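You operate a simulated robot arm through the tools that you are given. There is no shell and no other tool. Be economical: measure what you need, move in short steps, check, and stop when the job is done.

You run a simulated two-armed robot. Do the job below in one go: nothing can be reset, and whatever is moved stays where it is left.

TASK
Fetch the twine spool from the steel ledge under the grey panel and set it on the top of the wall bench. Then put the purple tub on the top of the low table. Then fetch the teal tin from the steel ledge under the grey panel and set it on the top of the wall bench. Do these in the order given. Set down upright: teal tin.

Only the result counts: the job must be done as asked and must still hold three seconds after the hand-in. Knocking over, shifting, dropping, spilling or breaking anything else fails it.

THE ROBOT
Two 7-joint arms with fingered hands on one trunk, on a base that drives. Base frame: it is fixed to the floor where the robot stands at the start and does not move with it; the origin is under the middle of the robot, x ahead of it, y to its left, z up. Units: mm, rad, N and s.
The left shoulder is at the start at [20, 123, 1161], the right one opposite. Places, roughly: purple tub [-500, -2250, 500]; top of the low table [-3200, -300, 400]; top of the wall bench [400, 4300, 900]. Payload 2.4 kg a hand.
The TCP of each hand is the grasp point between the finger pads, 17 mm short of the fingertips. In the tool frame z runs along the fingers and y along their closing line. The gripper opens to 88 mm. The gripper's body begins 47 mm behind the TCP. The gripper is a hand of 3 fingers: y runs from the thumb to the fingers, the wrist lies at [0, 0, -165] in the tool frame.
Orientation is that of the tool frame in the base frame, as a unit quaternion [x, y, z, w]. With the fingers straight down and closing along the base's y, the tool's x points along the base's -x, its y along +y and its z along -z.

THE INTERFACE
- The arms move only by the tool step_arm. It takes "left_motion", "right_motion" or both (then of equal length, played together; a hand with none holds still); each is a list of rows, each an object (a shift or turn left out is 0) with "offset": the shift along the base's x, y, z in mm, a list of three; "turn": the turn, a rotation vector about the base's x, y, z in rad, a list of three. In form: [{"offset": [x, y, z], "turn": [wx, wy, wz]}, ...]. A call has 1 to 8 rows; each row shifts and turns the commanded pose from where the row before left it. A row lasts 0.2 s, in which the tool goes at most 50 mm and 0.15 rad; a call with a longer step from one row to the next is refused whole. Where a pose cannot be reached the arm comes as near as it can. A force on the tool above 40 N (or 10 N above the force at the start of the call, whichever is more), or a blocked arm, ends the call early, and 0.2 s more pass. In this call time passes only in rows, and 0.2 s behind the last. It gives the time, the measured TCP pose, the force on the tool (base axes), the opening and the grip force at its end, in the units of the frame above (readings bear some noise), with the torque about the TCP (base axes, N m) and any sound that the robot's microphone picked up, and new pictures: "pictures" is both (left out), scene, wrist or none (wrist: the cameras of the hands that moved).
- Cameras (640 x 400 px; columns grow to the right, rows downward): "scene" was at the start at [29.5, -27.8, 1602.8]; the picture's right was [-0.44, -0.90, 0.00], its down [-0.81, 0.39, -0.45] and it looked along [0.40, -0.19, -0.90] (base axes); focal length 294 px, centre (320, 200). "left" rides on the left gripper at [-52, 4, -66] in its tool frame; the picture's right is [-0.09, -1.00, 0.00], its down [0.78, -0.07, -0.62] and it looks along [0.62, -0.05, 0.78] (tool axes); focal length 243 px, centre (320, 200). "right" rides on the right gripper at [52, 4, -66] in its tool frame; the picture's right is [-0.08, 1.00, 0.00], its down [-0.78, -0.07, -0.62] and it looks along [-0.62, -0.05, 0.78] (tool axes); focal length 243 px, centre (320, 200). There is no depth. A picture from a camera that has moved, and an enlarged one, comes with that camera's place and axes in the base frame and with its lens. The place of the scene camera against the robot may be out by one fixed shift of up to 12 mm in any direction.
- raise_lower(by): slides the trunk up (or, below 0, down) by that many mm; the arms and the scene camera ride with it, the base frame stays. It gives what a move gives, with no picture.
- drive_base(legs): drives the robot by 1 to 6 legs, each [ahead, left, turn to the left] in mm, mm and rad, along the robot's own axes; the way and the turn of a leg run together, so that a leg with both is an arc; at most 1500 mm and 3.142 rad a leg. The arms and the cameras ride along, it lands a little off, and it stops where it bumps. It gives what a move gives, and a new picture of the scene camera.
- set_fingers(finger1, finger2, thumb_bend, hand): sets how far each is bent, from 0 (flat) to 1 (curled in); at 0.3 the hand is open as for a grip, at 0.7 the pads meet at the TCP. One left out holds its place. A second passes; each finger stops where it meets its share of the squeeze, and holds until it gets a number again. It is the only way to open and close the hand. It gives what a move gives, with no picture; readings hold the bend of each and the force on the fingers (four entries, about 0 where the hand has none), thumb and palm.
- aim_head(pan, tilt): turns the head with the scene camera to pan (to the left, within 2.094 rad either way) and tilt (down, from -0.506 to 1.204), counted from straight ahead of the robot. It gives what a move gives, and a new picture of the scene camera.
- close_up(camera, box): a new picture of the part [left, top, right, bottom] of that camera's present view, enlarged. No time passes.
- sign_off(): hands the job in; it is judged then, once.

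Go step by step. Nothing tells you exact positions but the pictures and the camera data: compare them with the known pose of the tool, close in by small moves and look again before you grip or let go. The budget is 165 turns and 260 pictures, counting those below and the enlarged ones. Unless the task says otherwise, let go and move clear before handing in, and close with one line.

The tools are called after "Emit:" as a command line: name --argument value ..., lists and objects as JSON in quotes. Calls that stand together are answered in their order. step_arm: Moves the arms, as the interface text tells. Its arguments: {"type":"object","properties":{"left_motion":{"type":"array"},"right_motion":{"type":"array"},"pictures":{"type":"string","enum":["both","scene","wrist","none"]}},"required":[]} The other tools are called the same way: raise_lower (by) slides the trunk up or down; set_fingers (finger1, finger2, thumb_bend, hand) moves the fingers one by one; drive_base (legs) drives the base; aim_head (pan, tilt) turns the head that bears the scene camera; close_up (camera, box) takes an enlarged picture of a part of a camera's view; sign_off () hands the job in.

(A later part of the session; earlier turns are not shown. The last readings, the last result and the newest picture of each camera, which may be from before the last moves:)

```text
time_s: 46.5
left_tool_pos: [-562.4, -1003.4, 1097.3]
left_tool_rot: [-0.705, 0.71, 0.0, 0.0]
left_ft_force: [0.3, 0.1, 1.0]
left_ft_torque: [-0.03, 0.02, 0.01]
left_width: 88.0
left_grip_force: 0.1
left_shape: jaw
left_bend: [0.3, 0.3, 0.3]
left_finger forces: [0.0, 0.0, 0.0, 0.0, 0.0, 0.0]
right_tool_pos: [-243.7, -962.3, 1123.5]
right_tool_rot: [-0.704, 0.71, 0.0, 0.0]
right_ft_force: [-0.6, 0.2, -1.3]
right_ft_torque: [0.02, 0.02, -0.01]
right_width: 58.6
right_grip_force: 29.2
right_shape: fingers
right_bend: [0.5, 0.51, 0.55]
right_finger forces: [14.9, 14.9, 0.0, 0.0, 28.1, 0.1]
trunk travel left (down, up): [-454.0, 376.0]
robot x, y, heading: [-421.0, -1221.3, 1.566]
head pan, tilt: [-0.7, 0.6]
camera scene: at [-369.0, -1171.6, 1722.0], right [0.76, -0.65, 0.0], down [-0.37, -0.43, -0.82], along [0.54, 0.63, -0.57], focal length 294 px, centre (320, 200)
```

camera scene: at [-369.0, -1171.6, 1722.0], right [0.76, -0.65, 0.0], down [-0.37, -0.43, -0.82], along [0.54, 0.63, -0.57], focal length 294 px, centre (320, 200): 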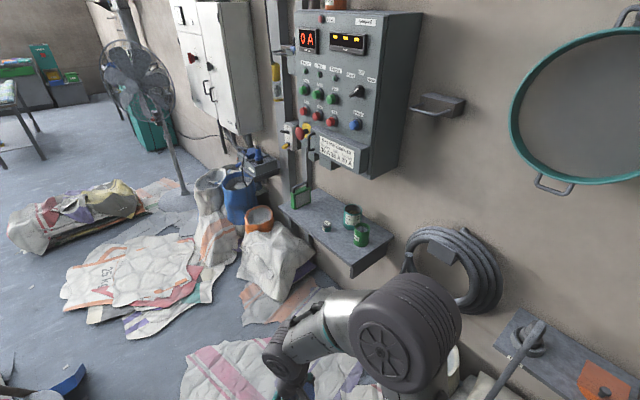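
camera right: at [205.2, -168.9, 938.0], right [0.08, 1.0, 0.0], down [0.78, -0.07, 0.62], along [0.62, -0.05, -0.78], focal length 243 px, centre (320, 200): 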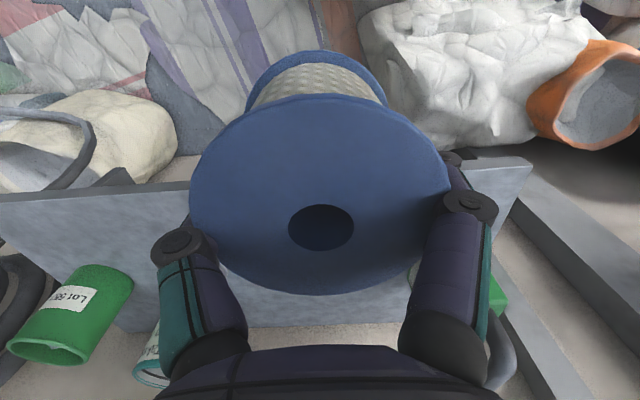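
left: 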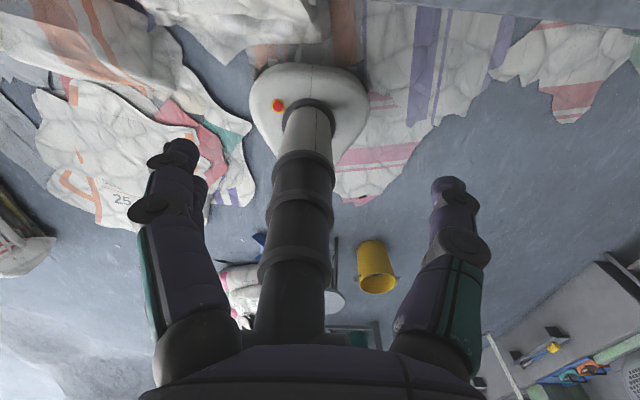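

Emit:
drive_base --legs '[[-30, 1490, 0], [0, 1490, 0], [0, 580, 0], [950, 0, 0]]'

Emit:
aim_head --pan -0.3 --tilt 0.7

```text
time_s: 68.4
left_tool_pos: [-4147.5, -64.4, 1097.8]
left_tool_rot: [-0.704, 0.71, 0.001, 0.0]
left_ft_force: [0.6, 0.7, 0.5]
left_ft_torque: [0.0, -0.02, 0.01]
left_width: 87.8
left_grip_force: 0.0
left_shape: jaw
left_bend: [0.3, 0.3, 0.3]
left_finger forces: [0.1, 0.0, 0.0, 0.0, 0.1, 0.0]
right_tool_pos: [-3827.8, -22.1, 1121.6]
right_tool_rot: [-0.704, 0.71, -0.001, -0.001]
right_ft_force: [-0.1, 0.5, -1.3]
right_ft_torque: [0.01, 0.0, 0.01]
right_width: 58.3
right_grip_force: 29.0
right_shape: fingers
right_bend: [0.5, 0.51, 0.55]
right_finger forces: [15.0, 14.8, 0.1, 0.0, 28.2, 0.1]
trunk travel left (down, up): [-454.0, 376.0]
robot x, y, heading: [-4004.6, -277.9, 1.562]
head pan, tilt: [-0.7, 0.6]
camera scene: at [-3954.6, -232.4, 1721.9], right [0.76, -0.65, 0.0], down [-0.37, -0.43, -0.82], along [0.54, 0.63, -0.57], focal length 294 px, centre (320, 200)
```

scene: 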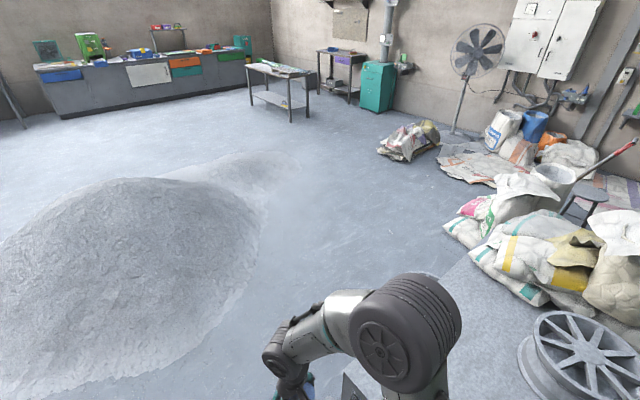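

```text
time_s: 69.2
left_tool_pos: [-4147.6, -63.3, 1096.9]
left_tool_rot: [-0.705, 0.709, 0.001, 0.0]
left_ft_force: [0.5, 0.0, 0.6]
left_ft_torque: [0.01, -0.01, 0.01]
left_width: 87.9
left_grip_force: 0.0
left_shape: jaw
left_bend: [0.3, 0.3, 0.3]
left_finger forces: [0.0, 0.0, 0.0, 0.1, 0.0, 0.0]
right_tool_pos: [-3828.5, -22.9, 1124.2]
right_tool_rot: [-0.705, 0.709, 0.0, 0.001]
right_ft_force: [-0.2, 0.4, -1.3]
right_ft_torque: [0.03, 0.0, -0.03]
right_width: 58.6
right_grip_force: 29.1
right_shape: fingers
right_bend: [0.5, 0.51, 0.55]
right_finger forces: [15.0, 14.8, 0.0, 0.0, 28.1, 0.0]
trunk travel left (down, up): [-454.0, 376.0]
robot x, y, heading: [-4004.5, -277.4, 1.564]
head pan, tilt: [-0.3, 0.7]
camera scene: at [-3986.2, -219.1, 1713.3], right [0.95, -0.3, 0.0], down [-0.2, -0.61, -0.76], along [0.23, 0.73, -0.64], focal length 294 px, centre (320, 200)
```

scene: 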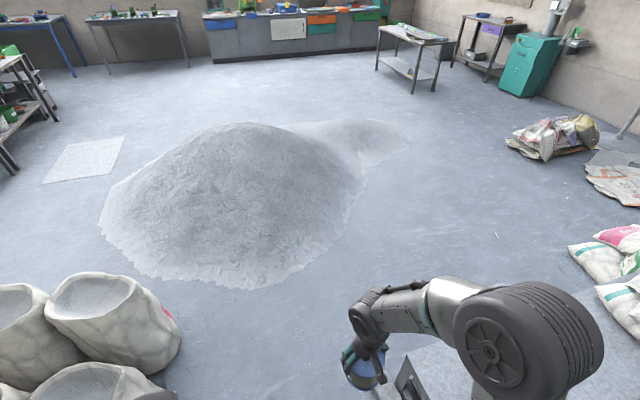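

The corridor is clear, with the heap on the left and sacks on the right. I'll drive it in arcs and stop before the wall bench.

Emit:
drive_base --legs '[[680, -300, 0], [350, -1000, 0], [550, -1150, 0], [1450, -50, 0], [100, -1050, 0]]'

Emit:
aim_head --pan -0.5 --tilt 0.5

```text
time_s: 96.2
left_tool_pos: [-607.2, 3072.9, 1096.7]
left_tool_rot: [-0.691, 0.722, 0.0, 0.0]
left_ft_force: [-0.4, 0.4, 0.6]
left_ft_torque: [0.02, -0.02, 0.0]
left_width: 87.7
left_grip_force: 0.0
left_shape: jaw
left_bend: [0.3, 0.3, 0.3]
left_finger forces: [0.0, 0.1, 0.0, 0.0, 0.0, 0.0]
right_tool_pos: [-287.1, 3102.4, 1122.2]
right_tool_rot: [-0.691, 0.723, -0.001, 0.0]
right_ft_force: [0.9, -0.5, -1.0]
right_ft_torque: [0.02, 0.03, -0.04]
right_width: 58.3
right_grip_force: 28.8
right_shape: fingers
right_bend: [0.5, 0.51, 0.55]
right_finger forces: [15.1, 14.6, 0.0, 0.0, 27.7, 0.1]
trunk travel left (down, up): [-454.0, 376.0]
robot x, y, heading: [-474.2, 2852.2, 1.527]
head pan, tilt: [-0.3, 0.7]
camera scene: at [-451.3, 2911.8, 1713.3], right [0.94, -0.34, 0.0], down [-0.22, -0.61, -0.76], along [0.26, 0.72, -0.64], focal length 294 px, centre (320, 200)
```

scene: 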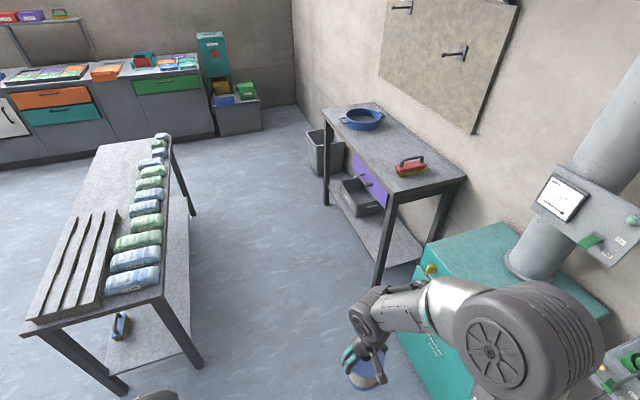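

```text
time_s: 96.9
left_tool_pos: [-607.3, 3073.4, 1097.6]
left_tool_rot: [-0.692, 0.722, -0.001, 0.0]
left_ft_force: [-0.4, 0.1, 0.6]
left_ft_torque: [-0.02, 0.0, -0.02]
left_width: 88.0
left_grip_force: 0.0
left_shape: jaw
left_bend: [0.3, 0.3, 0.3]
left_finger forces: [0.0, 0.1, 0.0, 0.1, 0.0, 0.0]
right_tool_pos: [-287.7, 3102.0, 1121.7]
right_tool_rot: [-0.692, 0.722, 0.0, 0.0]
right_ft_force: [-0.4, -0.1, -1.6]
right_ft_torque: [0.01, 0.03, 0.0]
right_width: 58.6
right_grip_force: 28.5
right_shape: fingers
right_bend: [0.5, 0.51, 0.55]
right_finger forces: [15.3, 14.6, 0.0, 0.1, 27.8, 0.1]
trunk travel left (down, up): [-454.0, 376.0]
robot x, y, heading: [-470.2, 2850.2, 1.521]
head pan, tilt: [-0.499, 0.499]
camera scene: at [-433.5, 2909.8, 1731.0], right [0.86, -0.52, 0.0], down [-0.25, -0.41, -0.88], along [0.45, 0.75, -0.48], focal length 294 px, centre (320, 200)
```

scene: 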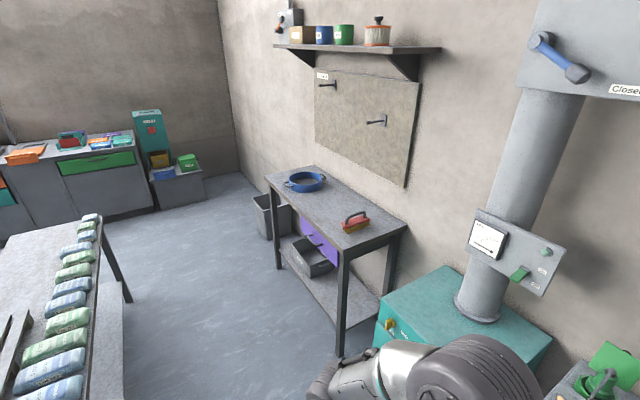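

The wall bench top spans x 190–590 and y 3745–4670. A red tool sits near y 3910 and a blue pan near y 4470, so the gap at y 4050–4280 is free. I'll turn to face the bench and slide up to it.

Emit:
drive_base --legs '[[0, 0, -1.521], [170, 0, 0], [0, 1490, 0], [0, 60, 0]]'

Emit:
aim_head --pan -0.2 --tilt 0.75

```text
time_s: 109.6
left_tool_pos: [-93.6, 4553.3, 1097.1]
left_tool_rot: [0.0, 1.0, -0.001, 0.0]
left_ft_force: [0.0, 0.2, 0.3]
left_ft_torque: [-0.01, 0.01, 0.0]
left_width: 88.2
left_grip_force: 0.1
left_shape: jaw
left_bend: [0.3, 0.3, 0.3]
left_finger forces: [0.0, 0.0, 0.1, 0.0, 0.0, 0.0]
right_tool_pos: [-51.0, 4233.2, 1123.1]
right_tool_rot: [0.001, 1.0, -0.002, 0.001]
right_ft_force: [0.5, 0.3, -1.6]
right_ft_torque: [0.01, -0.02, 0.01]
right_width: 57.9
right_grip_force: 28.0
right_shape: fingers
right_bend: [0.51, 0.51, 0.55]
right_finger forces: [14.6, 14.6, 0.1, 0.0, 27.1, 0.0]
trunk travel left (down, up): [-454.0, 376.0]
robot x, y, heading: [-310.6, 4404.1, 0.003]
head pan, tilt: [-0.499, 0.499]
camera scene: at [-255.9, 4365.0, 1731.1], right [-0.48, -0.88, 0.0], down [-0.42, 0.23, -0.88], along [0.77, -0.42, -0.48], focal length 294 px, centre (320, 200)
```

scene: 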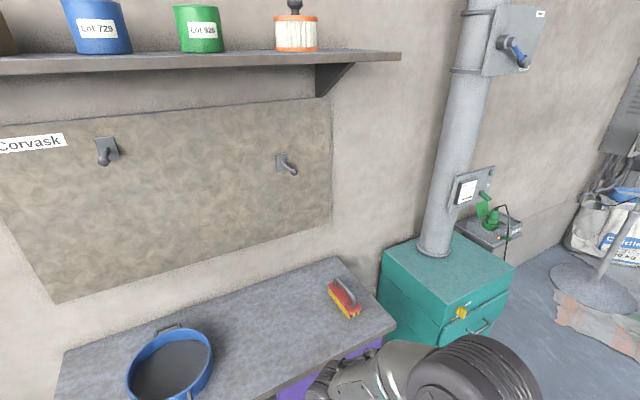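

```text
time_s: 110.4
left_tool_pos: [-94.2, 4550.2, 1098.5]
left_tool_rot: [-0.001, 1.0, 0.0, -0.001]
left_ft_force: [-0.3, -0.1, 0.4]
left_ft_torque: [0.04, 0.01, -0.01]
left_width: 87.9
left_grip_force: 0.1
left_shape: jaw
left_bend: [0.3, 0.3, 0.3]
left_finger forces: [0.0, 0.0, 0.0, 0.1, 0.2, 0.1]
right_tool_pos: [-50.6, 4233.7, 1121.5]
right_tool_rot: [0.001, 1.0, 0.0, 0.0]
right_ft_force: [0.2, -0.5, -1.8]
right_ft_torque: [-0.03, 0.01, 0.02]
right_width: 58.3
right_grip_force: 28.1
right_shape: fingers
right_bend: [0.51, 0.51, 0.55]
right_finger forces: [14.6, 14.5, 0.0, 0.0, 27.1, 0.1]
trunk travel left (down, up): [-454.0, 376.0]
robot x, y, heading: [-312.6, 4402.1, -0.001]
head pan, tilt: [-0.201, 0.75]
camera scene: at [-254.6, 4389.3, 1709.1], right [-0.2, -0.98, 0.0], down [-0.67, 0.14, -0.73], along [0.72, -0.15, -0.68], focal length 294 px, centre (320, 200)
```

scene: 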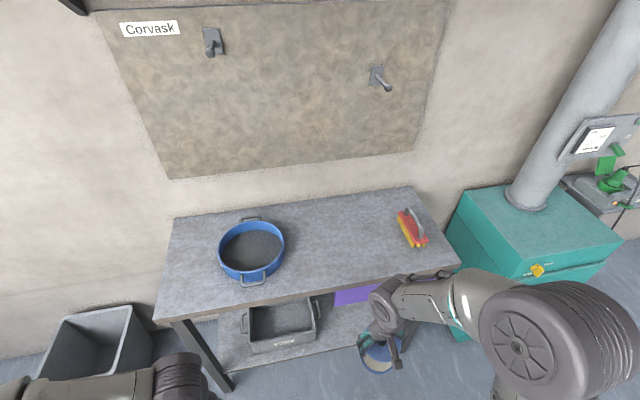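

Bench front edge is at x≈197, and the free spot for the spool is around (310, 4230). I'll close in by 170 mm, then extend the hand over it.

Emit:
drive_base --legs '[[170, 0, 0]]'

Emit:
step_arm --right_motion '[{"offset": [35, 0, 0]}, {"offset": [35, 0, 0]}, {"offset": [35, 0, 0]}, {"offset": [35, 0, -10]}, {"offset": [35, 0, -20]}, {"offset": [10, 0, -25]}, {"offset": [0, 0, -25]}]'

```text
time_s: 111.9
left_tool_pos: [78.4, 4549.0, 1097.1]
left_tool_rot: [0.003, 1.0, 0.0, 0.0]
left_ft_force: [0.1, 0.7, -0.1]
left_ft_torque: [0.0, -0.01, 0.01]
left_width: 87.8
left_grip_force: 0.0
left_shape: jaw
left_bend: [0.3, 0.3, 0.3]
left_finger forces: [0.1, 0.0, 0.0, 0.0, 0.0, 0.0]
right_tool_pos: [120.9, 4228.7, 1120.1]
right_tool_rot: [0.004, 1.0, 0.0, -0.001]
right_ft_force: [0.1, 0.8, -0.5]
right_ft_torque: [0.01, 0.01, -0.01]
right_width: 58.1
right_grip_force: 27.9
right_shape: fingers
right_bend: [0.51, 0.51, 0.55]
right_finger forces: [14.5, 14.6, 0.0, 0.0, 27.1, 0.1]
trunk travel left (down, up): [-454.0, 376.0]
robot x, y, heading: [-136.0, 4405.4, -0.007]
head pan, tilt: [-0.201, 0.75]
camera scene: at [-81.3, 4388.4, 1709.0], right [-0.21, -0.98, 0.0], down [-0.67, 0.14, -0.73], along [0.71, -0.15, -0.68], focal length 294 px, centre (320, 200)
```

scene: 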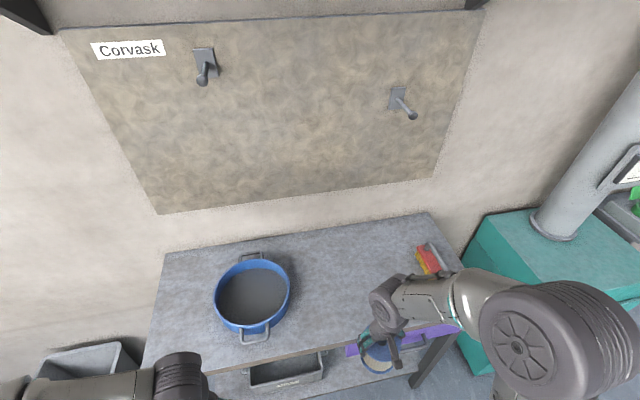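

```text
time_s: 113.5
left_tool_pos: [78.9, 4549.2, 1097.1]
left_tool_rot: [0.003, 1.0, 0.001, 0.0]
left_ft_force: [-1.0, -0.2, 0.1]
left_ft_torque: [-0.01, -0.03, 0.0]
left_width: 87.8
left_grip_force: 0.1
left_shape: jaw
left_bend: [0.3, 0.3, 0.3]
left_finger forces: [0.0, 0.0, 0.0, 0.0, 0.0, 0.0]
right_tool_pos: [304.0, 4231.5, 1041.7]
right_tool_rot: [0.004, 1.0, 0.0, -0.001]
right_ft_force: [0.4, -0.1, -0.8]
right_ft_torque: [0.0, 0.02, 0.01]
right_width: 58.1
right_grip_force: 27.8
right_shape: fingers
right_bend: [0.51, 0.52, 0.55]
right_finger forces: [14.8, 14.1, 0.0, 0.1, 26.6, 0.0]
trunk travel left (down, up): [-454.0, 376.0]
robot x, y, heading: [-135.1, 4406.4, -0.01]
head pan, tilt: [-0.201, 0.75]
camera scene: at [-82.5, 4388.3, 1709.1], right [-0.21, -0.98, 0.0], down [-0.67, 0.14, -0.73], along [0.72, -0.15, -0.68], focal length 294 px, centre (320, 200)
camera right: at [252.1, 4235.8, 1108.1], right [0.09, 1.0, 0.0], down [0.78, -0.07, 0.62], along [0.62, -0.06, -0.78], focal length 243 px, centre (320, 200)
```

scene: 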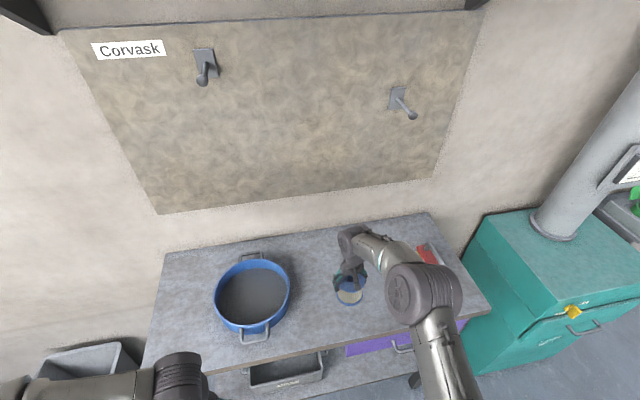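
right: 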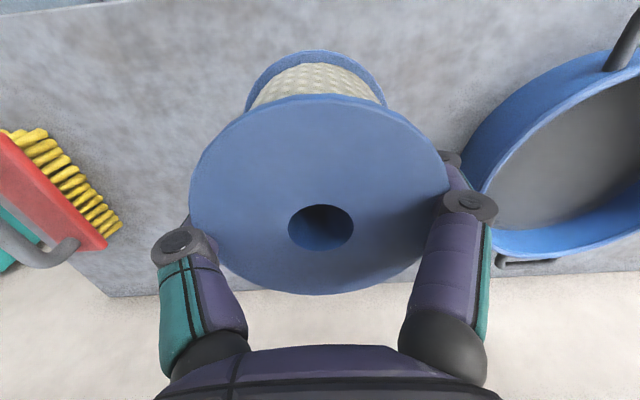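

The spool is over the free spot, so I'll lower it with small steps until I feel contact.

Emit:
step_arm --right_motion '[{"offset": [0, 0, -20]}, {"offset": [0, 0, -15]}, {"offset": [0, 0, -8]}, {"offset": [0, 0, -8]}, {"offset": [0, 0, -6]}, {"offset": [0, 0, -6]}]' --pictures "wrist"

```text
time_s: 114.9
left_tool_pos: [79.0, 4549.8, 1097.5]
left_tool_rot: [0.003, 1.0, 0.0, 0.0]
left_ft_force: [0.5, 0.0, -0.6]
left_ft_torque: [-0.03, -0.03, 0.01]
left_width: 87.8
left_grip_force: 0.1
left_shape: jaw
left_bend: [0.3, 0.3, 0.3]
left_finger forces: [0.1, 0.1, 0.0, 0.0, 0.0, 0.1]
right_tool_pos: [304.2, 4231.7, 978.7]
right_tool_rot: [0.004, 1.0, 0.0, 0.0]
right_ft_force: [-0.2, 0.6, -1.7]
right_ft_torque: [0.01, 0.0, -0.02]
right_width: 58.0
right_grip_force: 27.5
right_shape: fingers
right_bend: [0.51, 0.52, 0.55]
right_finger forces: [14.9, 14.0, 0.1, 0.0, 26.5, 0.0]
trunk travel left (down, up): [-454.0, 376.0]
robot x, y, heading: [-133.4, 4403.5, -0.008]
head pan, tilt: [-0.201, 0.75]
camera right: at [252.1, 4235.6, 1044.4], right [0.09, 1.0, 0.0], down [0.78, -0.07, 0.62], along [0.62, -0.06, -0.78], focal length 243 px, centre (320, 200)
```

right: 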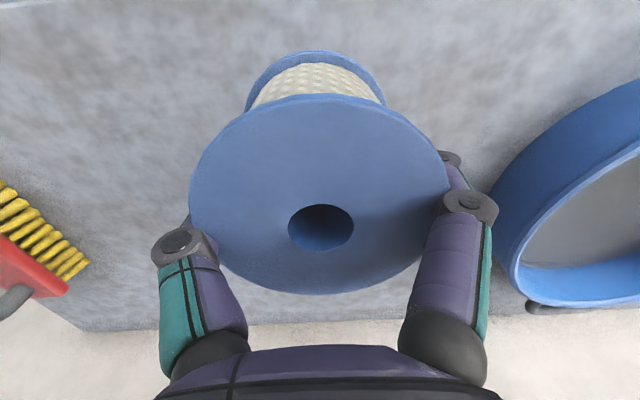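

Emit:
step_arm --right_motion '[{"offset": [0, 0, -4]}, {"offset": [0, 0, -4]}, {"offset": [0, 0, -4]}, {"offset": [0, 0, -4]}, {"offset": [0, 0, -4]}, {"offset": [0, 0, -4]}, {"offset": [0, 0, -4]}, {"offset": [0, 0, -4]}]' --pictures "wrist"

```text
time_s: 116.7
left_tool_pos: [79.1, 4548.9, 1097.5]
left_tool_rot: [0.003, 1.0, 0.0, -0.001]
left_ft_force: [0.2, -0.7, -0.1]
left_ft_torque: [-0.01, -0.01, 0.03]
left_width: 88.1
left_grip_force: 0.1
left_shape: jaw
left_bend: [0.3, 0.3, 0.3]
left_finger forces: [0.0, 0.1, 0.0, 0.1, 0.0, 0.1]
right_tool_pos: [305.2, 4230.4, 947.3]
right_tool_rot: [0.004, 1.0, 0.0, 0.0]
right_ft_force: [0.2, -0.1, -1.3]
right_ft_torque: [-0.02, -0.03, 0.01]
right_width: 58.1
right_grip_force: 27.7
right_shape: fingers
right_bend: [0.51, 0.52, 0.55]
right_finger forces: [14.9, 14.0, 0.0, 0.1, 26.4, 0.0]
trunk travel left (down, up): [-454.0, 376.0]
robot x, y, heading: [-137.0, 4409.1, -0.006]
head pan, tilt: [-0.201, 0.75]
camera right: at [252.5, 4235.6, 1013.0], right [0.09, 1.0, 0.0], down [0.78, -0.07, 0.62], along [0.62, -0.06, -0.78], focal length 243 px, centre (320, 200)
```

right: 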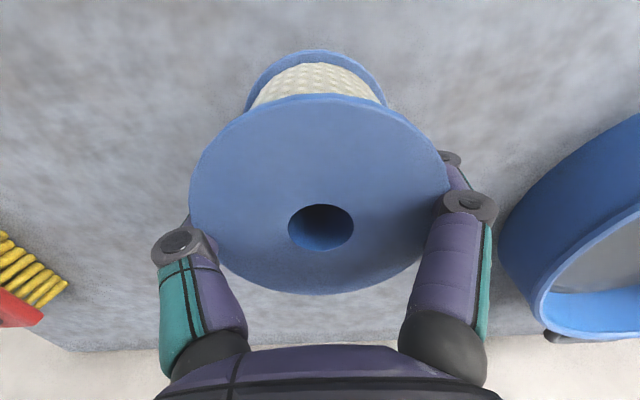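

Emit:
step_arm --right_motion '[{"offset": [0, 0, -3]}, {"offset": [0, 0, -3]}, {"offset": [0, 0, -3]}, {"offset": [0, 0, -3]}, {"offset": [0, 0, -3]}, {"offset": [0, 0, -3]}, {"offset": [0, 0, -3]}, {"offset": [0, 0, -3]}]' --pictures "wrist"

```text
time_s: 118.5
left_tool_pos: [78.7, 4547.9, 1098.0]
left_tool_rot: [0.003, 1.0, 0.0, 0.0]
left_ft_force: [0.0, -0.9, -0.3]
left_ft_torque: [-0.05, 0.0, -0.02]
left_width: 87.9
left_grip_force: 0.1
left_shape: jaw
left_bend: [0.3, 0.3, 0.3]
left_finger forces: [0.1, 0.0, 0.1, 0.0, 0.1, 0.1]
right_tool_pos: [305.1, 4230.3, 924.4]
right_tool_rot: [0.003, 1.0, 0.0, 0.0]
right_ft_force: [0.7, -0.2, -1.0]
right_ft_torque: [-0.01, 0.0, 0.0]
right_width: 58.0
right_grip_force: 27.7
right_shape: fingers
right_bend: [0.51, 0.52, 0.55]
right_finger forces: [15.0, 13.9, 0.1, 0.0, 26.6, 0.0]
trunk travel left (down, up): [-454.0, 376.0]
robot x, y, heading: [-138.5, 4404.9, -0.008]
head pan, tilt: [-0.201, 0.75]
camera right: at [252.5, 4235.0, 989.0], right [0.09, 1.0, 0.0], down [0.78, -0.07, 0.62], along [0.62, -0.06, -0.78], focal length 243 px, centre (320, 200)
```

right: 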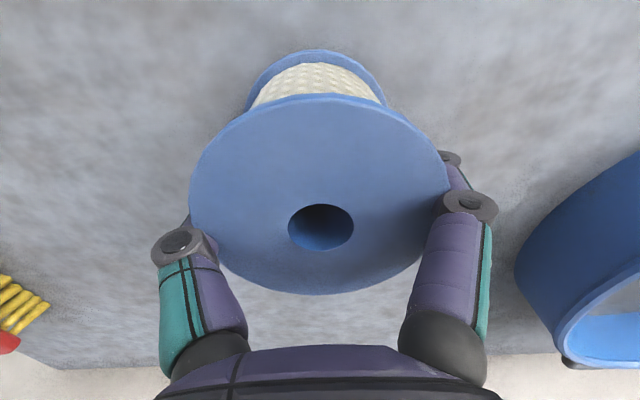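

Emit:
step_arm --right_motion '[{"offset": [0, 0, -3]}, {"offset": [0, 0, -3]}, {"offset": [0, 0, -3]}, {"offset": [0, 0, -3]}, {"offset": [0, 0, -3]}, {"offset": [0, 0, -3]}, {"offset": [0, 0, -3]}, {"offset": [0, 0, -3]}]' --pictures "both"

```text
time_s: 120.0
left_tool_pos: [76.8, 4549.5, 1097.4]
left_tool_rot: [0.004, 1.0, 0.0, 0.001]
left_ft_force: [0.2, 0.4, 0.2]
left_ft_torque: [0.04, 0.0, 0.0]
left_width: 87.7
left_grip_force: 0.1
left_shape: jaw
left_bend: [0.3, 0.3, 0.3]
left_finger forces: [0.0, 0.0, 0.0, 0.0, 0.0, 0.0]
right_tool_pos: [307.1, 4228.3, 910.9]
right_tool_rot: [0.004, 1.0, 0.0, 0.006]
right_ft_force: [-7.0, -1.8, 23.7]
right_ft_torque: [0.27, 0.03, 0.12]
right_width: 58.4
right_grip_force: 26.1
right_shape: fingers
right_bend: [0.52, 0.53, 0.58]
right_finger forces: [15.1, 12.1, 0.1, 0.0, 25.1, 0.0]
trunk travel left (down, up): [-454.0, 376.0]
robot x, y, heading: [-138.7, 4406.8, -0.007]
head pan, tilt: [-0.201, 0.75]
stopped in row 7 (right hand): the force on the tool passed its limit at 42 N (the readings are from after the stop); the commanded pose is now the measured one
camera scene: at [-86.1, 4388.9, 1709.2], right [-0.21, -0.98, 0.0], down [-0.67, 0.14, -0.73], along [0.72, -0.15, -0.68], focal length 294 px, centre (320, 200)
camera right: at [253.2, 4234.8, 974.9], right [0.09, 1.0, 0.0], down [0.77, -0.07, 0.63], along [0.63, -0.06, -0.78], focal length 243 px, centre (320, 200)
```

scene: 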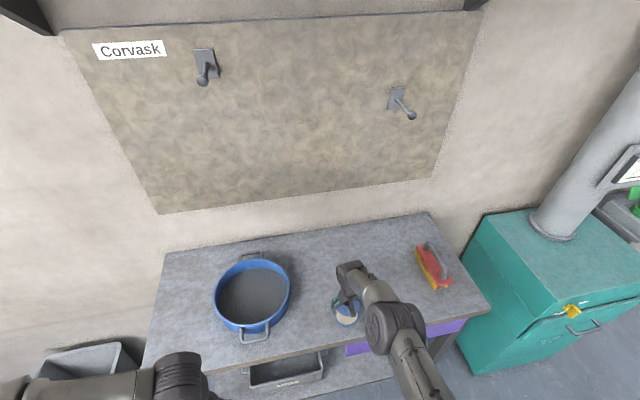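
right: 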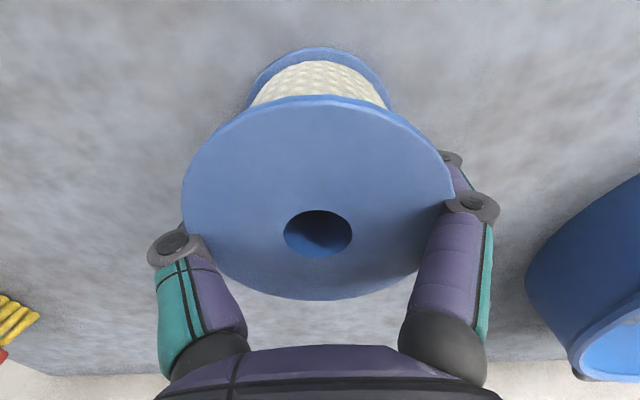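

Contact at TCP z≈912. I'll ease off slightly and open the hand.

Emit:
step_arm --right_motion '[{"offset": [0, 0, 2]}]' --pictures "none"

Emit:
set_fingers --hand "right" --finger1 0.3 --finger2 0.3 --thumb_bend 0.3

Emit:
step_arm --right_motion '[{"offset": [0, 0, 10]}, {"offset": [0, 0, 20]}, {"offset": [0, 0, 30]}, {"offset": [0, 0, 40]}, {"offset": [0, 0, 45]}]' --pictures "wrist"

```text
time_s: 120.4
left_tool_pos: [76.8, 4549.2, 1098.1]
left_tool_rot: [0.001, 1.0, 0.0, 0.001]
left_ft_force: [0.5, -0.2, 0.7]
left_ft_torque: [-0.01, 0.0, 0.01]
left_width: 87.8
left_grip_force: 0.0
left_shape: jaw
left_bend: [0.3, 0.3, 0.3]
left_finger forces: [0.0, 0.0, 0.0, 0.0, 0.0, 0.1]
right_tool_pos: [307.3, 4230.0, 910.7]
right_tool_rot: [0.004, 1.0, 0.0, 0.004]
right_ft_force: [-3.2, -1.4, 16.8]
right_ft_torque: [0.31, 0.01, 0.03]
right_width: 58.1
right_grip_force: 26.2
right_shape: fingers
right_bend: [0.52, 0.53, 0.58]
right_finger forces: [14.6, 13.2, 0.1, 0.1, 25.4, 0.0]
trunk travel left (down, up): [-454.0, 376.0]
robot x, y, heading: [-137.5, 4407.2, -0.005]
head pan, tilt: [-0.201, 0.75]
```

```text
time_s: 121.4
left_tool_pos: [79.0, 4549.6, 1096.5]
left_tool_rot: [0.002, 1.0, 0.001, 0.001]
left_ft_force: [-0.4, 0.0, -1.0]
left_ft_torque: [0.03, -0.01, 0.0]
left_width: 87.9
left_grip_force: 0.1
left_shape: jaw
left_bend: [0.3, 0.3, 0.3]
left_finger forces: [0.0, 0.0, 0.0, 0.0, 0.0, 0.0]
right_tool_pos: [307.4, 4230.1, 910.9]
right_tool_rot: [0.003, 1.0, 0.0, 0.004]
right_ft_force: [-0.6, -1.3, 1.9]
right_ft_torque: [-0.08, -0.01, 0.02]
right_width: 86.1
right_grip_force: 1.4
right_shape: fingers
right_bend: [0.3, 0.3, 0.3]
right_finger forces: [0.6, 0.1, 0.0, 0.0, 2.1, 0.0]
trunk travel left (down, up): [-454.0, 376.0]
robot x, y, heading: [-137.5, 4405.3, -0.004]
head pan, tilt: [-0.201, 0.75]
```

```text
time_s: 122.6
left_tool_pos: [78.7, 4549.0, 1097.1]
left_tool_rot: [0.003, 1.0, 0.0, -0.001]
left_ft_force: [-0.7, 0.7, -0.2]
left_ft_torque: [0.0, 0.0, -0.02]
left_width: 88.1
left_grip_force: 0.0
left_shape: jaw
left_bend: [0.3, 0.3, 0.3]
left_finger forces: [0.0, 0.0, 0.1, 0.0, 0.0, 0.0]
right_tool_pos: [307.7, 4230.3, 1057.5]
right_tool_rot: [0.004, 1.0, 0.0, 0.003]
right_ft_force: [-0.2, -0.2, 0.1]
right_ft_torque: [-0.02, 0.03, 0.02]
right_width: 84.8
right_grip_force: 0.1
right_shape: fingers
right_bend: [0.3, 0.3, 0.3]
right_finger forces: [0.0, 0.0, 0.0, 0.0, 0.0, 0.0]
trunk travel left (down, up): [-454.0, 376.0]
robot x, y, heading: [-136.6, 4408.6, -0.009]
head pan, tilt: [-0.201, 0.75]
camera right: at [254.7, 4235.0, 1122.9], right [0.09, 1.0, 0.0], down [0.78, -0.07, 0.63], along [0.62, -0.06, -0.78], focal length 243 px, centre (320, 200)
```

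right: 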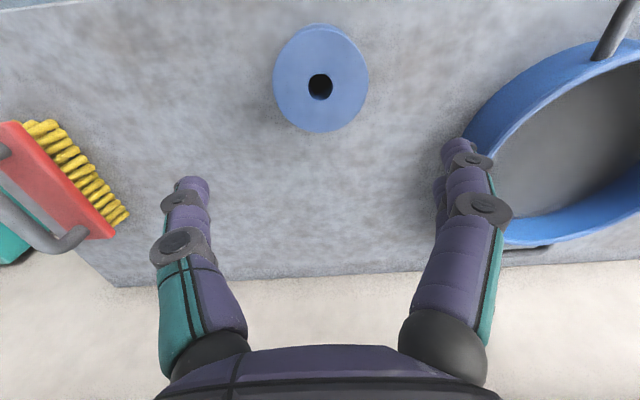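

The spool stands upright on the bench. I'll retract the arm and go back the same way toward the tub.

Emit:
step_arm --right_motion '[{"offset": [-30, 0, 15]}, {"offset": [-40, 0, 15]}, {"offset": [-40, 0, 15]}, {"offset": [-40, 0, 15]}, {"offset": [-30, 0, 0]}]' --pictures "none"

Emit:
drive_base --legs '[[-180, 0, 0], [0, -1480, 0], [-1180, -170, 0]]'

Emit:
close_up --camera "right" --box '[0, 0, 640, 400]'

```text
time_s: 123.8
left_tool_pos: [79.7, 4549.0, 1096.4]
left_tool_rot: [0.002, 1.0, 0.0, 0.001]
left_ft_force: [0.3, -0.1, -0.6]
left_ft_torque: [0.01, -0.01, -0.03]
left_width: 87.9
left_grip_force: 0.0
left_shape: jaw
left_bend: [0.3, 0.3, 0.3]
left_finger forces: [0.0, 0.0, 0.1, 0.1, 0.0, 0.0]
right_tool_pos: [127.0, 4228.0, 1115.1]
right_tool_rot: [0.004, 1.0, 0.0, 0.005]
right_ft_force: [0.1, 0.7, -1.0]
right_ft_torque: [-0.04, -0.02, -0.01]
right_width: 84.8
right_grip_force: 0.2
right_shape: fingers
right_bend: [0.3, 0.3, 0.3]
right_finger forces: [0.0, 0.0, 0.1, 0.1, 0.1, 0.0]
trunk travel left (down, up): [-454.0, 376.0]
robot x, y, heading: [-139.5, 4408.1, -0.013]
head pan, tilt: [-0.201, 0.75]
```

```text
time_s: 137.9
left_tool_pos: [-1285.1, 2891.1, 1097.0]
left_tool_rot: [0.002, 1.0, 0.0, 0.0]
left_ft_force: [0.8, 0.4, -0.8]
left_ft_torque: [0.02, 0.01, 0.0]
left_width: 88.1
left_grip_force: 0.0
left_shape: jaw
left_bend: [0.3, 0.3, 0.3]
left_finger forces: [0.0, 0.0, 0.0, 0.0, 0.0, 0.1]
right_tool_pos: [-1234.5, 2570.1, 1115.1]
right_tool_rot: [0.002, 1.0, -0.001, 0.003]
right_ft_force: [-0.2, 0.8, -0.3]
right_ft_torque: [-0.01, 0.0, 0.0]
right_width: 84.7
right_grip_force: 0.1
right_shape: fingers
right_bend: [0.3, 0.3, 0.3]
right_finger forces: [0.0, 0.0, 0.1, 0.0, 0.0, 0.0]
trunk travel left (down, up): [-454.0, 376.0]
robot x, y, heading: [-1502.3, 2743.1, -0.004]
head pan, tilt: [-0.201, 0.75]
camera scene: at [-1445.8, 2729.4, 1709.1], right [-0.2, -0.98, 0.0], down [-0.67, 0.14, -0.73], along [0.72, -0.15, -0.68], focal length 294 px, centre (320, 200)
```

scene: 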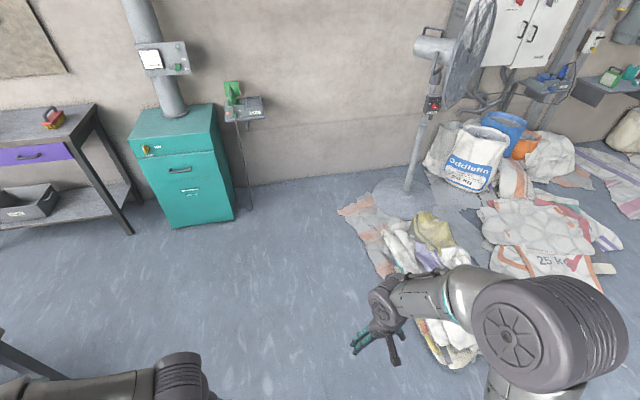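

```text
1.00 times, centred on (320, 200) of right (not enlarged: the box is as wide or as high as the picture)
camera zoom: at [-1288.2, 2575.3, 1179.4], right [0.09, 1.0, 0.0], down [0.78, -0.07, 0.63], along [0.62, -0.06, -0.78], focal length 243 px, centre (320, 200)
```

zoom: 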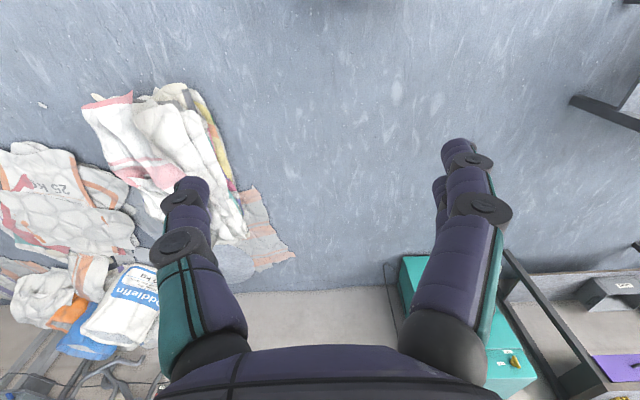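

Emit:
drive_base --legs '[[-50, -1440, 0], [-1150, -550, 0], [-1000, -350, 0], [-300, -680, 0], [0, -970, 0], [1490, 0, 0]]'

```text
time_s: 171.5
left_tool_pos: [-2337.6, -1104.8, 1097.1]
left_tool_rot: [0.005, 1.0, 0.0, 0.0]
left_ft_force: [-0.1, 0.6, 0.2]
left_ft_torque: [0.01, -0.02, 0.01]
left_width: 87.7
left_grip_force: 0.1
left_shape: jaw
left_bend: [0.3, 0.3, 0.3]
left_finger forces: [0.0, 0.0, 0.0, 0.0, 0.0, 0.0]
right_tool_pos: [-2290.4, -1426.0, 1113.5]
right_tool_rot: [0.005, 1.0, 0.0, 0.004]
right_ft_force: [0.0, 0.0, 0.0]
right_ft_torque: [0.04, 0.02, 0.01]
right_width: 84.7
right_grip_force: 0.0
right_shape: fingers
right_bend: [0.3, 0.3, 0.3]
right_finger forces: [0.0, 0.0, 0.0, 0.1, 0.0, 0.0]
trunk travel left (down, up): [-454.0, 376.0]
robot x, y, heading: [-2554.6, -1248.2, -0.011]
head pan, tilt: [-0.201, 0.75]
camera scene: at [-2499.5, -1266.0, 1709.1], right [-0.21, -0.98, 0.0], down [-0.67, 0.14, -0.73], along [0.71, -0.15, -0.68], focal length 294 px, centre (320, 200)
```

scene: 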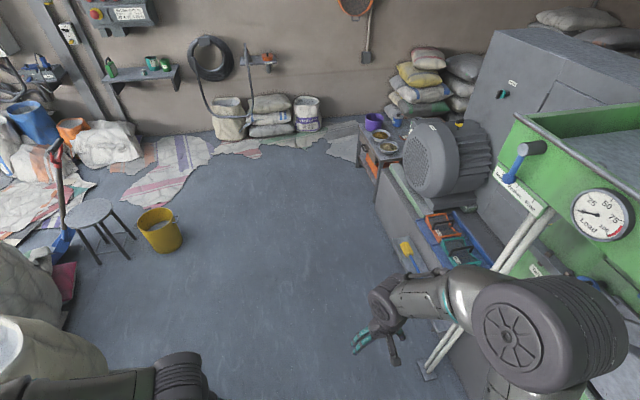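

The lane is clear, and I can see the purple tub on its small table. I'll drive near it and turn to face it.

Emit:
drive_base --legs '[[1490, 0, 0], [560, 0, 0], [0, 0, -1.56]]'

Emit:
aim_head --pan 0.0 --tilt 0.75

```text
time_s: 185.5
left_tool_pos: [-374.0, -1514.8, 1097.4]
left_tool_rot: [0.725, 0.689, 0.0, 0.0]
left_ft_force: [0.6, 0.0, 0.0]
left_ft_torque: [0.01, 0.03, 0.03]
left_width: 88.0
left_grip_force: 0.1
left_shape: jaw
left_bend: [0.3, 0.3, 0.3]
left_finger forces: [0.0, 0.0, 0.1, 0.1, 0.1, 0.0]
right_tool_pos: [-695.8, -1548.7, 1113.7]
right_tool_rot: [0.726, 0.688, -0.003, 0.002]
right_ft_force: [-0.3, 0.7, 0.3]
right_ft_torque: [-0.02, 0.0, 0.03]
right_width: 84.6
right_grip_force: 0.0
right_shape: fingers
right_bend: [0.3, 0.3, 0.3]
right_finger forces: [0.0, 0.1, 0.0, 0.0, 0.0, 0.0]
trunk travel left (down, up): [-454.0, 376.0]
robot x, y, heading: [-505.5, -1293.7, -1.625]
head pan, tilt: [-0.201, 0.75]
camera scene: at [-533.8, -1353.9, 1709.1], right [-0.97, 0.25, 0.0], down [0.17, 0.66, -0.73], along [-0.18, -0.71, -0.68], focal length 294 px, centre (320, 200)
```

scene: 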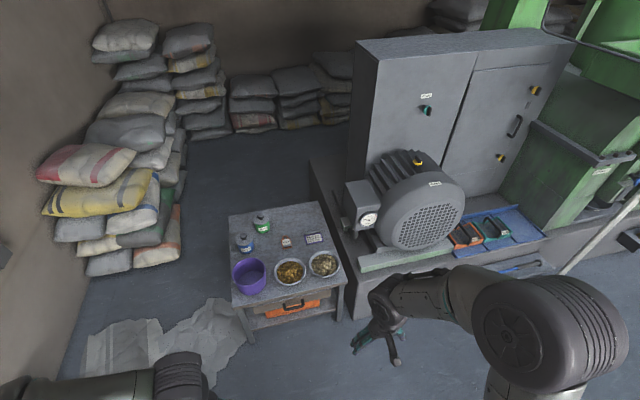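

```text
time_s: 186.3
left_tool_pos: [-373.4, -1514.5, 1098.0]
left_tool_rot: [0.725, 0.688, 0.001, -0.001]
left_ft_force: [-0.5, 0.1, -0.8]
left_ft_torque: [-0.01, -0.02, 0.01]
left_width: 87.8
left_grip_force: 0.0
left_shape: jaw
left_bend: [0.3, 0.3, 0.3]
left_finger forces: [0.0, 0.1, 0.0, 0.0, 0.0, 0.1]
right_tool_pos: [-695.8, -1548.5, 1113.2]
right_tool_rot: [0.726, 0.688, -0.003, 0.002]
right_ft_force: [1.3, -0.4, -0.4]
right_ft_torque: [-0.02, 0.03, 0.03]
right_width: 84.7
right_grip_force: 0.1
right_shape: fingers
right_bend: [0.3, 0.3, 0.3]
right_finger forces: [0.1, 0.0, 0.0, 0.0, 0.0, 0.0]
trunk travel left (down, up): [-454.0, 376.0]
robot x, y, heading: [-506.6, -1292.0, -1.624]
head pan, tilt: [0.0, 0.75]
camera scene: at [-517.4, -1356.4, 1709.1], right [-1.0, 0.05, 0.0], down [0.04, 0.68, -0.73], along [-0.04, -0.73, -0.68], focal length 294 px, centre (320, 200)
```

scene: 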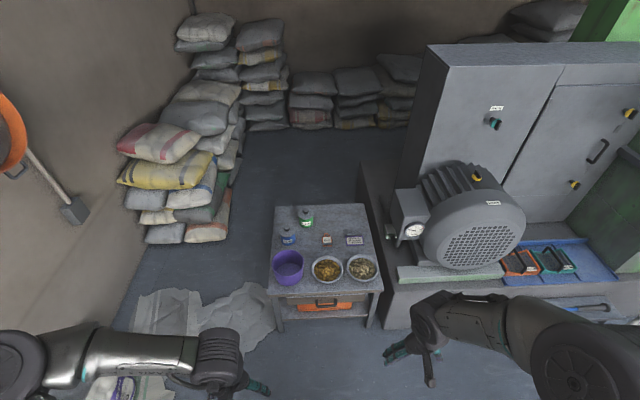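

The tub stands at the left front of the small table, near (-408, -2180). It looks about 140 mm wide, so I expect to grip it by the rim. I'll zoom in.

Emit:
close_up --camera "scene" --box '[250, 195, 410, 295]'

```text
4.00 times, centred on (330, 245) of scene
camera zoom: at [-517.4, -1356.4, 1709.1], right [-1.0, 0.05, 0.0], down [0.04, 0.68, -0.73], along [-0.04, -0.73, -0.68], focal length 1178 px, centre (280, 20)
```

zoom: 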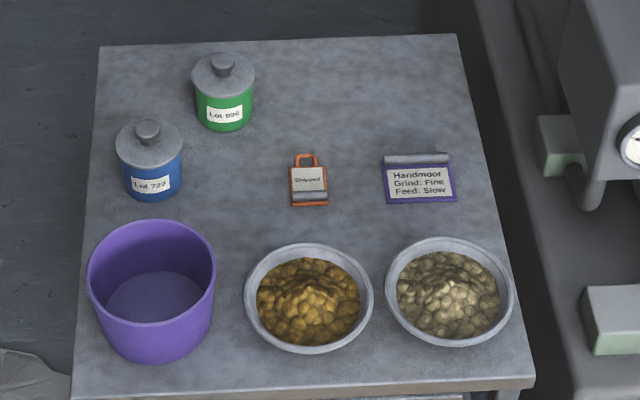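

The tub is empty, about 150 mm wide, with its rim near z 580 and centred at (-412, -2150). I'll square up with the table, close in, and plan to take its left rim with the left hand, with the thumb inside.

Emit:
drive_base --legs '[[0, 0, 0.053], [390, 20, 0]]'

Emit:
aim_head --pan 0.1 --tilt 1.0

```text
time_s: 189.2
left_tool_pos: [-341.0, -1899.6, 1098.4]
left_tool_rot: [0.707, 0.707, 0.0, 0.0]
left_ft_force: [1.0, -0.5, 1.0]
left_ft_torque: [0.01, -0.01, 0.03]
left_width: 87.7
left_grip_force: 0.1
left_shape: jaw
left_bend: [0.3, 0.3, 0.3]
left_finger forces: [0.0, 0.0, 0.0, 0.0, 0.1, 0.0]
right_tool_pos: [-660.8, -1950.3, 1113.8]
right_tool_rot: [0.707, 0.707, -0.003, 0.003]
right_ft_force: [-1.0, 0.1, -0.6]
right_ft_torque: [0.02, 0.0, -0.04]
right_width: 84.5
right_grip_force: 0.0
right_shape: fingers
right_bend: [0.3, 0.3, 0.3]
right_finger forces: [0.1, 0.0, 0.0, 0.1, 0.1, 0.0]
trunk travel left (down, up): [-454.0, 376.0]
robot x, y, heading: [-484.0, -1680.0, -1.564]
head pan, tilt: [0.0, 0.75]
camera scene: at [-494.0, -1748.8, 1709.0], right [-1.0, 0.0, 0.0], down [0.0, 0.68, -0.73], along [0.0, -0.73, -0.68], focal length 294 px, centre (320, 200)
```

scene: 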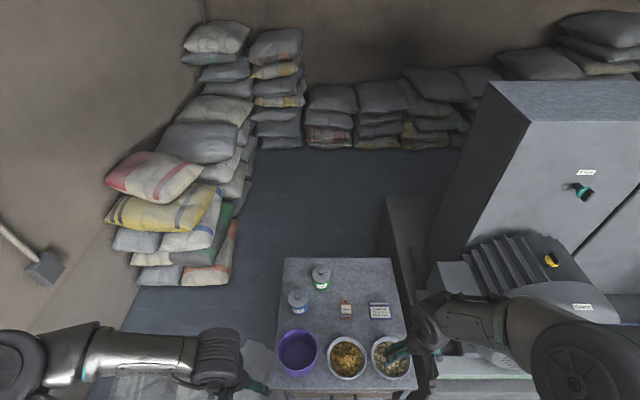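

```text
time_s: 189.9
left_tool_pos: [-341.5, -1898.0, 1095.9]
left_tool_rot: [0.707, 0.707, 0.0, 0.0]
left_ft_force: [0.4, -0.3, 0.5]
left_ft_torque: [0.0, 0.01, -0.02]
left_width: 87.7
left_grip_force: 0.1
left_shape: jaw
left_bend: [0.3, 0.3, 0.3]
left_finger forces: [0.0, 0.0, 0.0, 0.0, 0.1, 0.1]
right_tool_pos: [-661.4, -1949.0, 1115.5]
right_tool_rot: [0.708, 0.706, -0.003, 0.003]
right_ft_force: [0.4, -0.1, -0.1]
right_ft_torque: [-0.02, 0.03, -0.01]
right_width: 84.6
right_grip_force: 0.1
right_shape: fingers
right_bend: [0.3, 0.3, 0.3]
right_finger forces: [0.0, 0.0, 0.1, 0.0, 0.1, 0.1]
trunk travel left (down, up): [-454.0, 376.0]
robot x, y, heading: [-486.5, -1686.4, -1.573]
head pan, tilt: [0.099, 1.0]
camera scene: at [-487.1, -1734.1, 1690.0], right [-1.0, -0.1, 0.0], down [-0.08, 0.84, -0.54], along [0.05, -0.54, -0.84], focal length 294 px, centre (320, 200)
```

scene: 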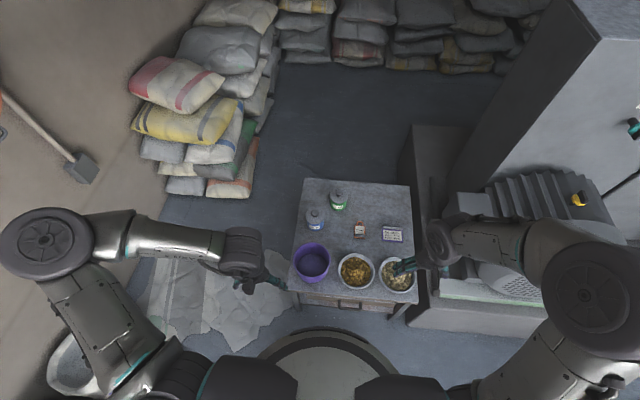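

Both views agree on a tub centre of about (-413, -2165). I'll lower the trunk with the hands still short of the table.

Emit:
raise_lower --by -430

Emit:
step_arm --left_motion '[{"offset": [0, -35, 0]}, {"offset": [0, -35, 0]}, {"offset": [0, -35, 0]}, {"offset": [0, -35, 0]}]'

```text
refused: -430 is not a number from -400 to 400
```

```text
time_s: 190.9
left_tool_pos: [-344.4, -2039.9, 1096.4]
left_tool_rot: [0.707, 0.707, 0.0, -0.001]
left_ft_force: [-0.2, -0.3, -0.3]
left_ft_torque: [-0.04, 0.04, 0.01]
left_width: 87.9
left_grip_force: 0.1
left_shape: jaw
left_bend: [0.3, 0.3, 0.3]
left_finger forces: [0.0, 0.0, 0.0, 0.1, 0.0, 0.0]
right_tool_pos: [-661.7, -1949.5, 1114.0]
right_tool_rot: [0.708, 0.706, -0.003, 0.003]
right_ft_force: [-0.4, 0.9, 0.3]
right_ft_torque: [0.04, 0.02, 0.03]
right_width: 84.6
right_grip_force: 0.1
right_shape: fingers
right_bend: [0.3, 0.3, 0.3]
right_finger forces: [0.0, 0.0, 0.1, 0.0, 0.0, 0.0]
trunk travel left (down, up): [-454.0, 376.0]
robot x, y, heading: [-487.8, -1682.3, -1.579]
head pan, tilt: [0.099, 1.0]
camera scene: at [-487.4, -1734.9, 1689.9], right [-1.0, -0.1, 0.0], down [-0.08, 0.84, -0.54], along [0.05, -0.54, -0.84], focal length 294 px, centre (320, 200)
camera left: at [-337.5, -2090.5, 1161.8], right [-1.0, -0.08, 0.0], down [-0.07, 0.78, 0.62], along [-0.05, 0.62, -0.78], focal length 243 px, centre (320, 200)
```

scene: 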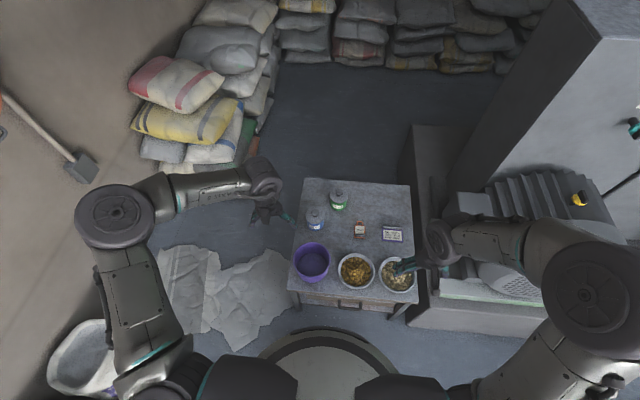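
left: 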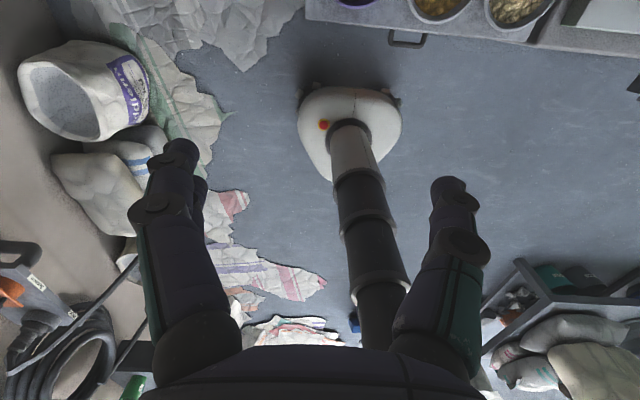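

Emit:
raise_lower --by -400

Emit:
step_arm --left_motion '[{"offset": [0, -40, 0]}, {"offset": [0, -40, 0]}, {"offset": [0, -40, 0]}]'

```text
time_s: 194.8
left_tool_pos: [-344.4, -2038.5, 695.2]
left_tool_rot: [0.707, 0.707, 0.0, 0.0]
left_ft_force: [0.0, -0.4, 0.3]
left_ft_torque: [0.0, 0.01, -0.01]
left_width: 88.1
left_grip_force: 0.0
left_shape: jaw
left_bend: [0.3, 0.3, 0.3]
left_finger forces: [0.0, 0.0, 0.1, 0.0, 0.0, 0.0]
right_tool_pos: [-662.4, -1949.9, 714.8]
right_tool_rot: [0.708, 0.707, -0.003, 0.003]
right_ft_force: [-0.3, -0.2, -0.2]
right_ft_torque: [0.03, 0.0, -0.04]
right_width: 84.8
right_grip_force: 0.0
right_shape: fingers
right_bend: [0.3, 0.3, 0.3]
right_finger forces: [0.0, 0.0, 0.0, 0.0, 0.0, 0.0]
trunk travel left (down, up): [-54.0, 776.0]
robot x, y, heading: [-482.9, -1685.6, -1.571]
head pan, tilt: [0.099, 1.0]
```

```text
time_s: 195.6
left_tool_pos: [-345.3, -2156.4, 696.5]
left_tool_rot: [0.709, 0.705, -0.001, 0.0]
left_ft_force: [-0.3, 0.3, -0.2]
left_ft_torque: [-0.02, 0.0, -0.01]
left_width: 87.8
left_grip_force: 0.0
left_shape: jaw
left_bend: [0.3, 0.3, 0.3]
left_finger forces: [0.0, 0.0, 0.1, 0.0, 0.0, 0.1]
right_tool_pos: [-663.3, -1949.8, 714.1]
right_tool_rot: [0.708, 0.706, -0.002, 0.003]
right_ft_force: [0.5, 0.1, 0.1]
right_ft_torque: [-0.02, 0.01, 0.0]
right_width: 84.5
right_grip_force: 0.0
right_shape: fingers
right_bend: [0.3, 0.3, 0.3]
right_finger forces: [0.0, 0.0, 0.0, 0.0, 0.0, 0.1]
trunk travel left (down, up): [-54.0, 776.0]
robot x, y, heading: [-488.5, -1684.1, -1.57]
head pan, tilt: [0.099, 1.0]
camera scene: at [-487.3, -1734.2, 1289.9], right [-1.0, -0.1, 0.0], down [-0.08, 0.84, -0.54], along [0.05, -0.54, -0.84], focal length 294 px, centre (320, 200)
camera left: at [-338.4, -2208.1, 761.3], right [-1.0, -0.08, 0.0], down [-0.06, 0.78, 0.62], along [-0.05, 0.62, -0.78], focal length 243 px, centre (320, 200)
```

scene: 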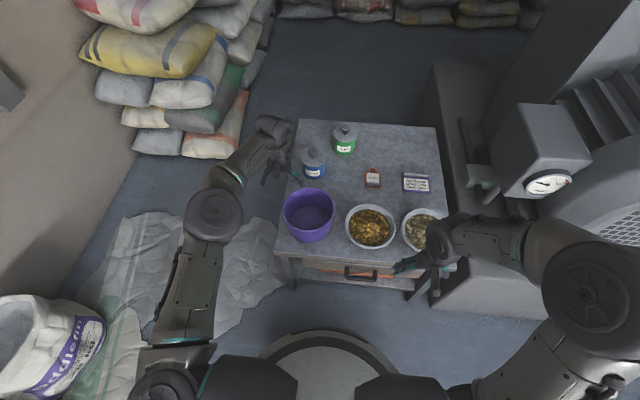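
left: 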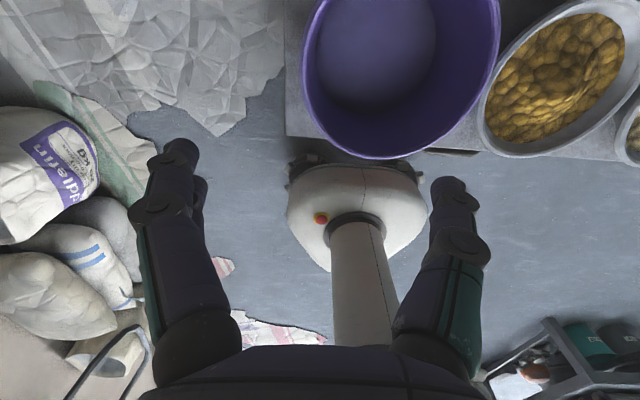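

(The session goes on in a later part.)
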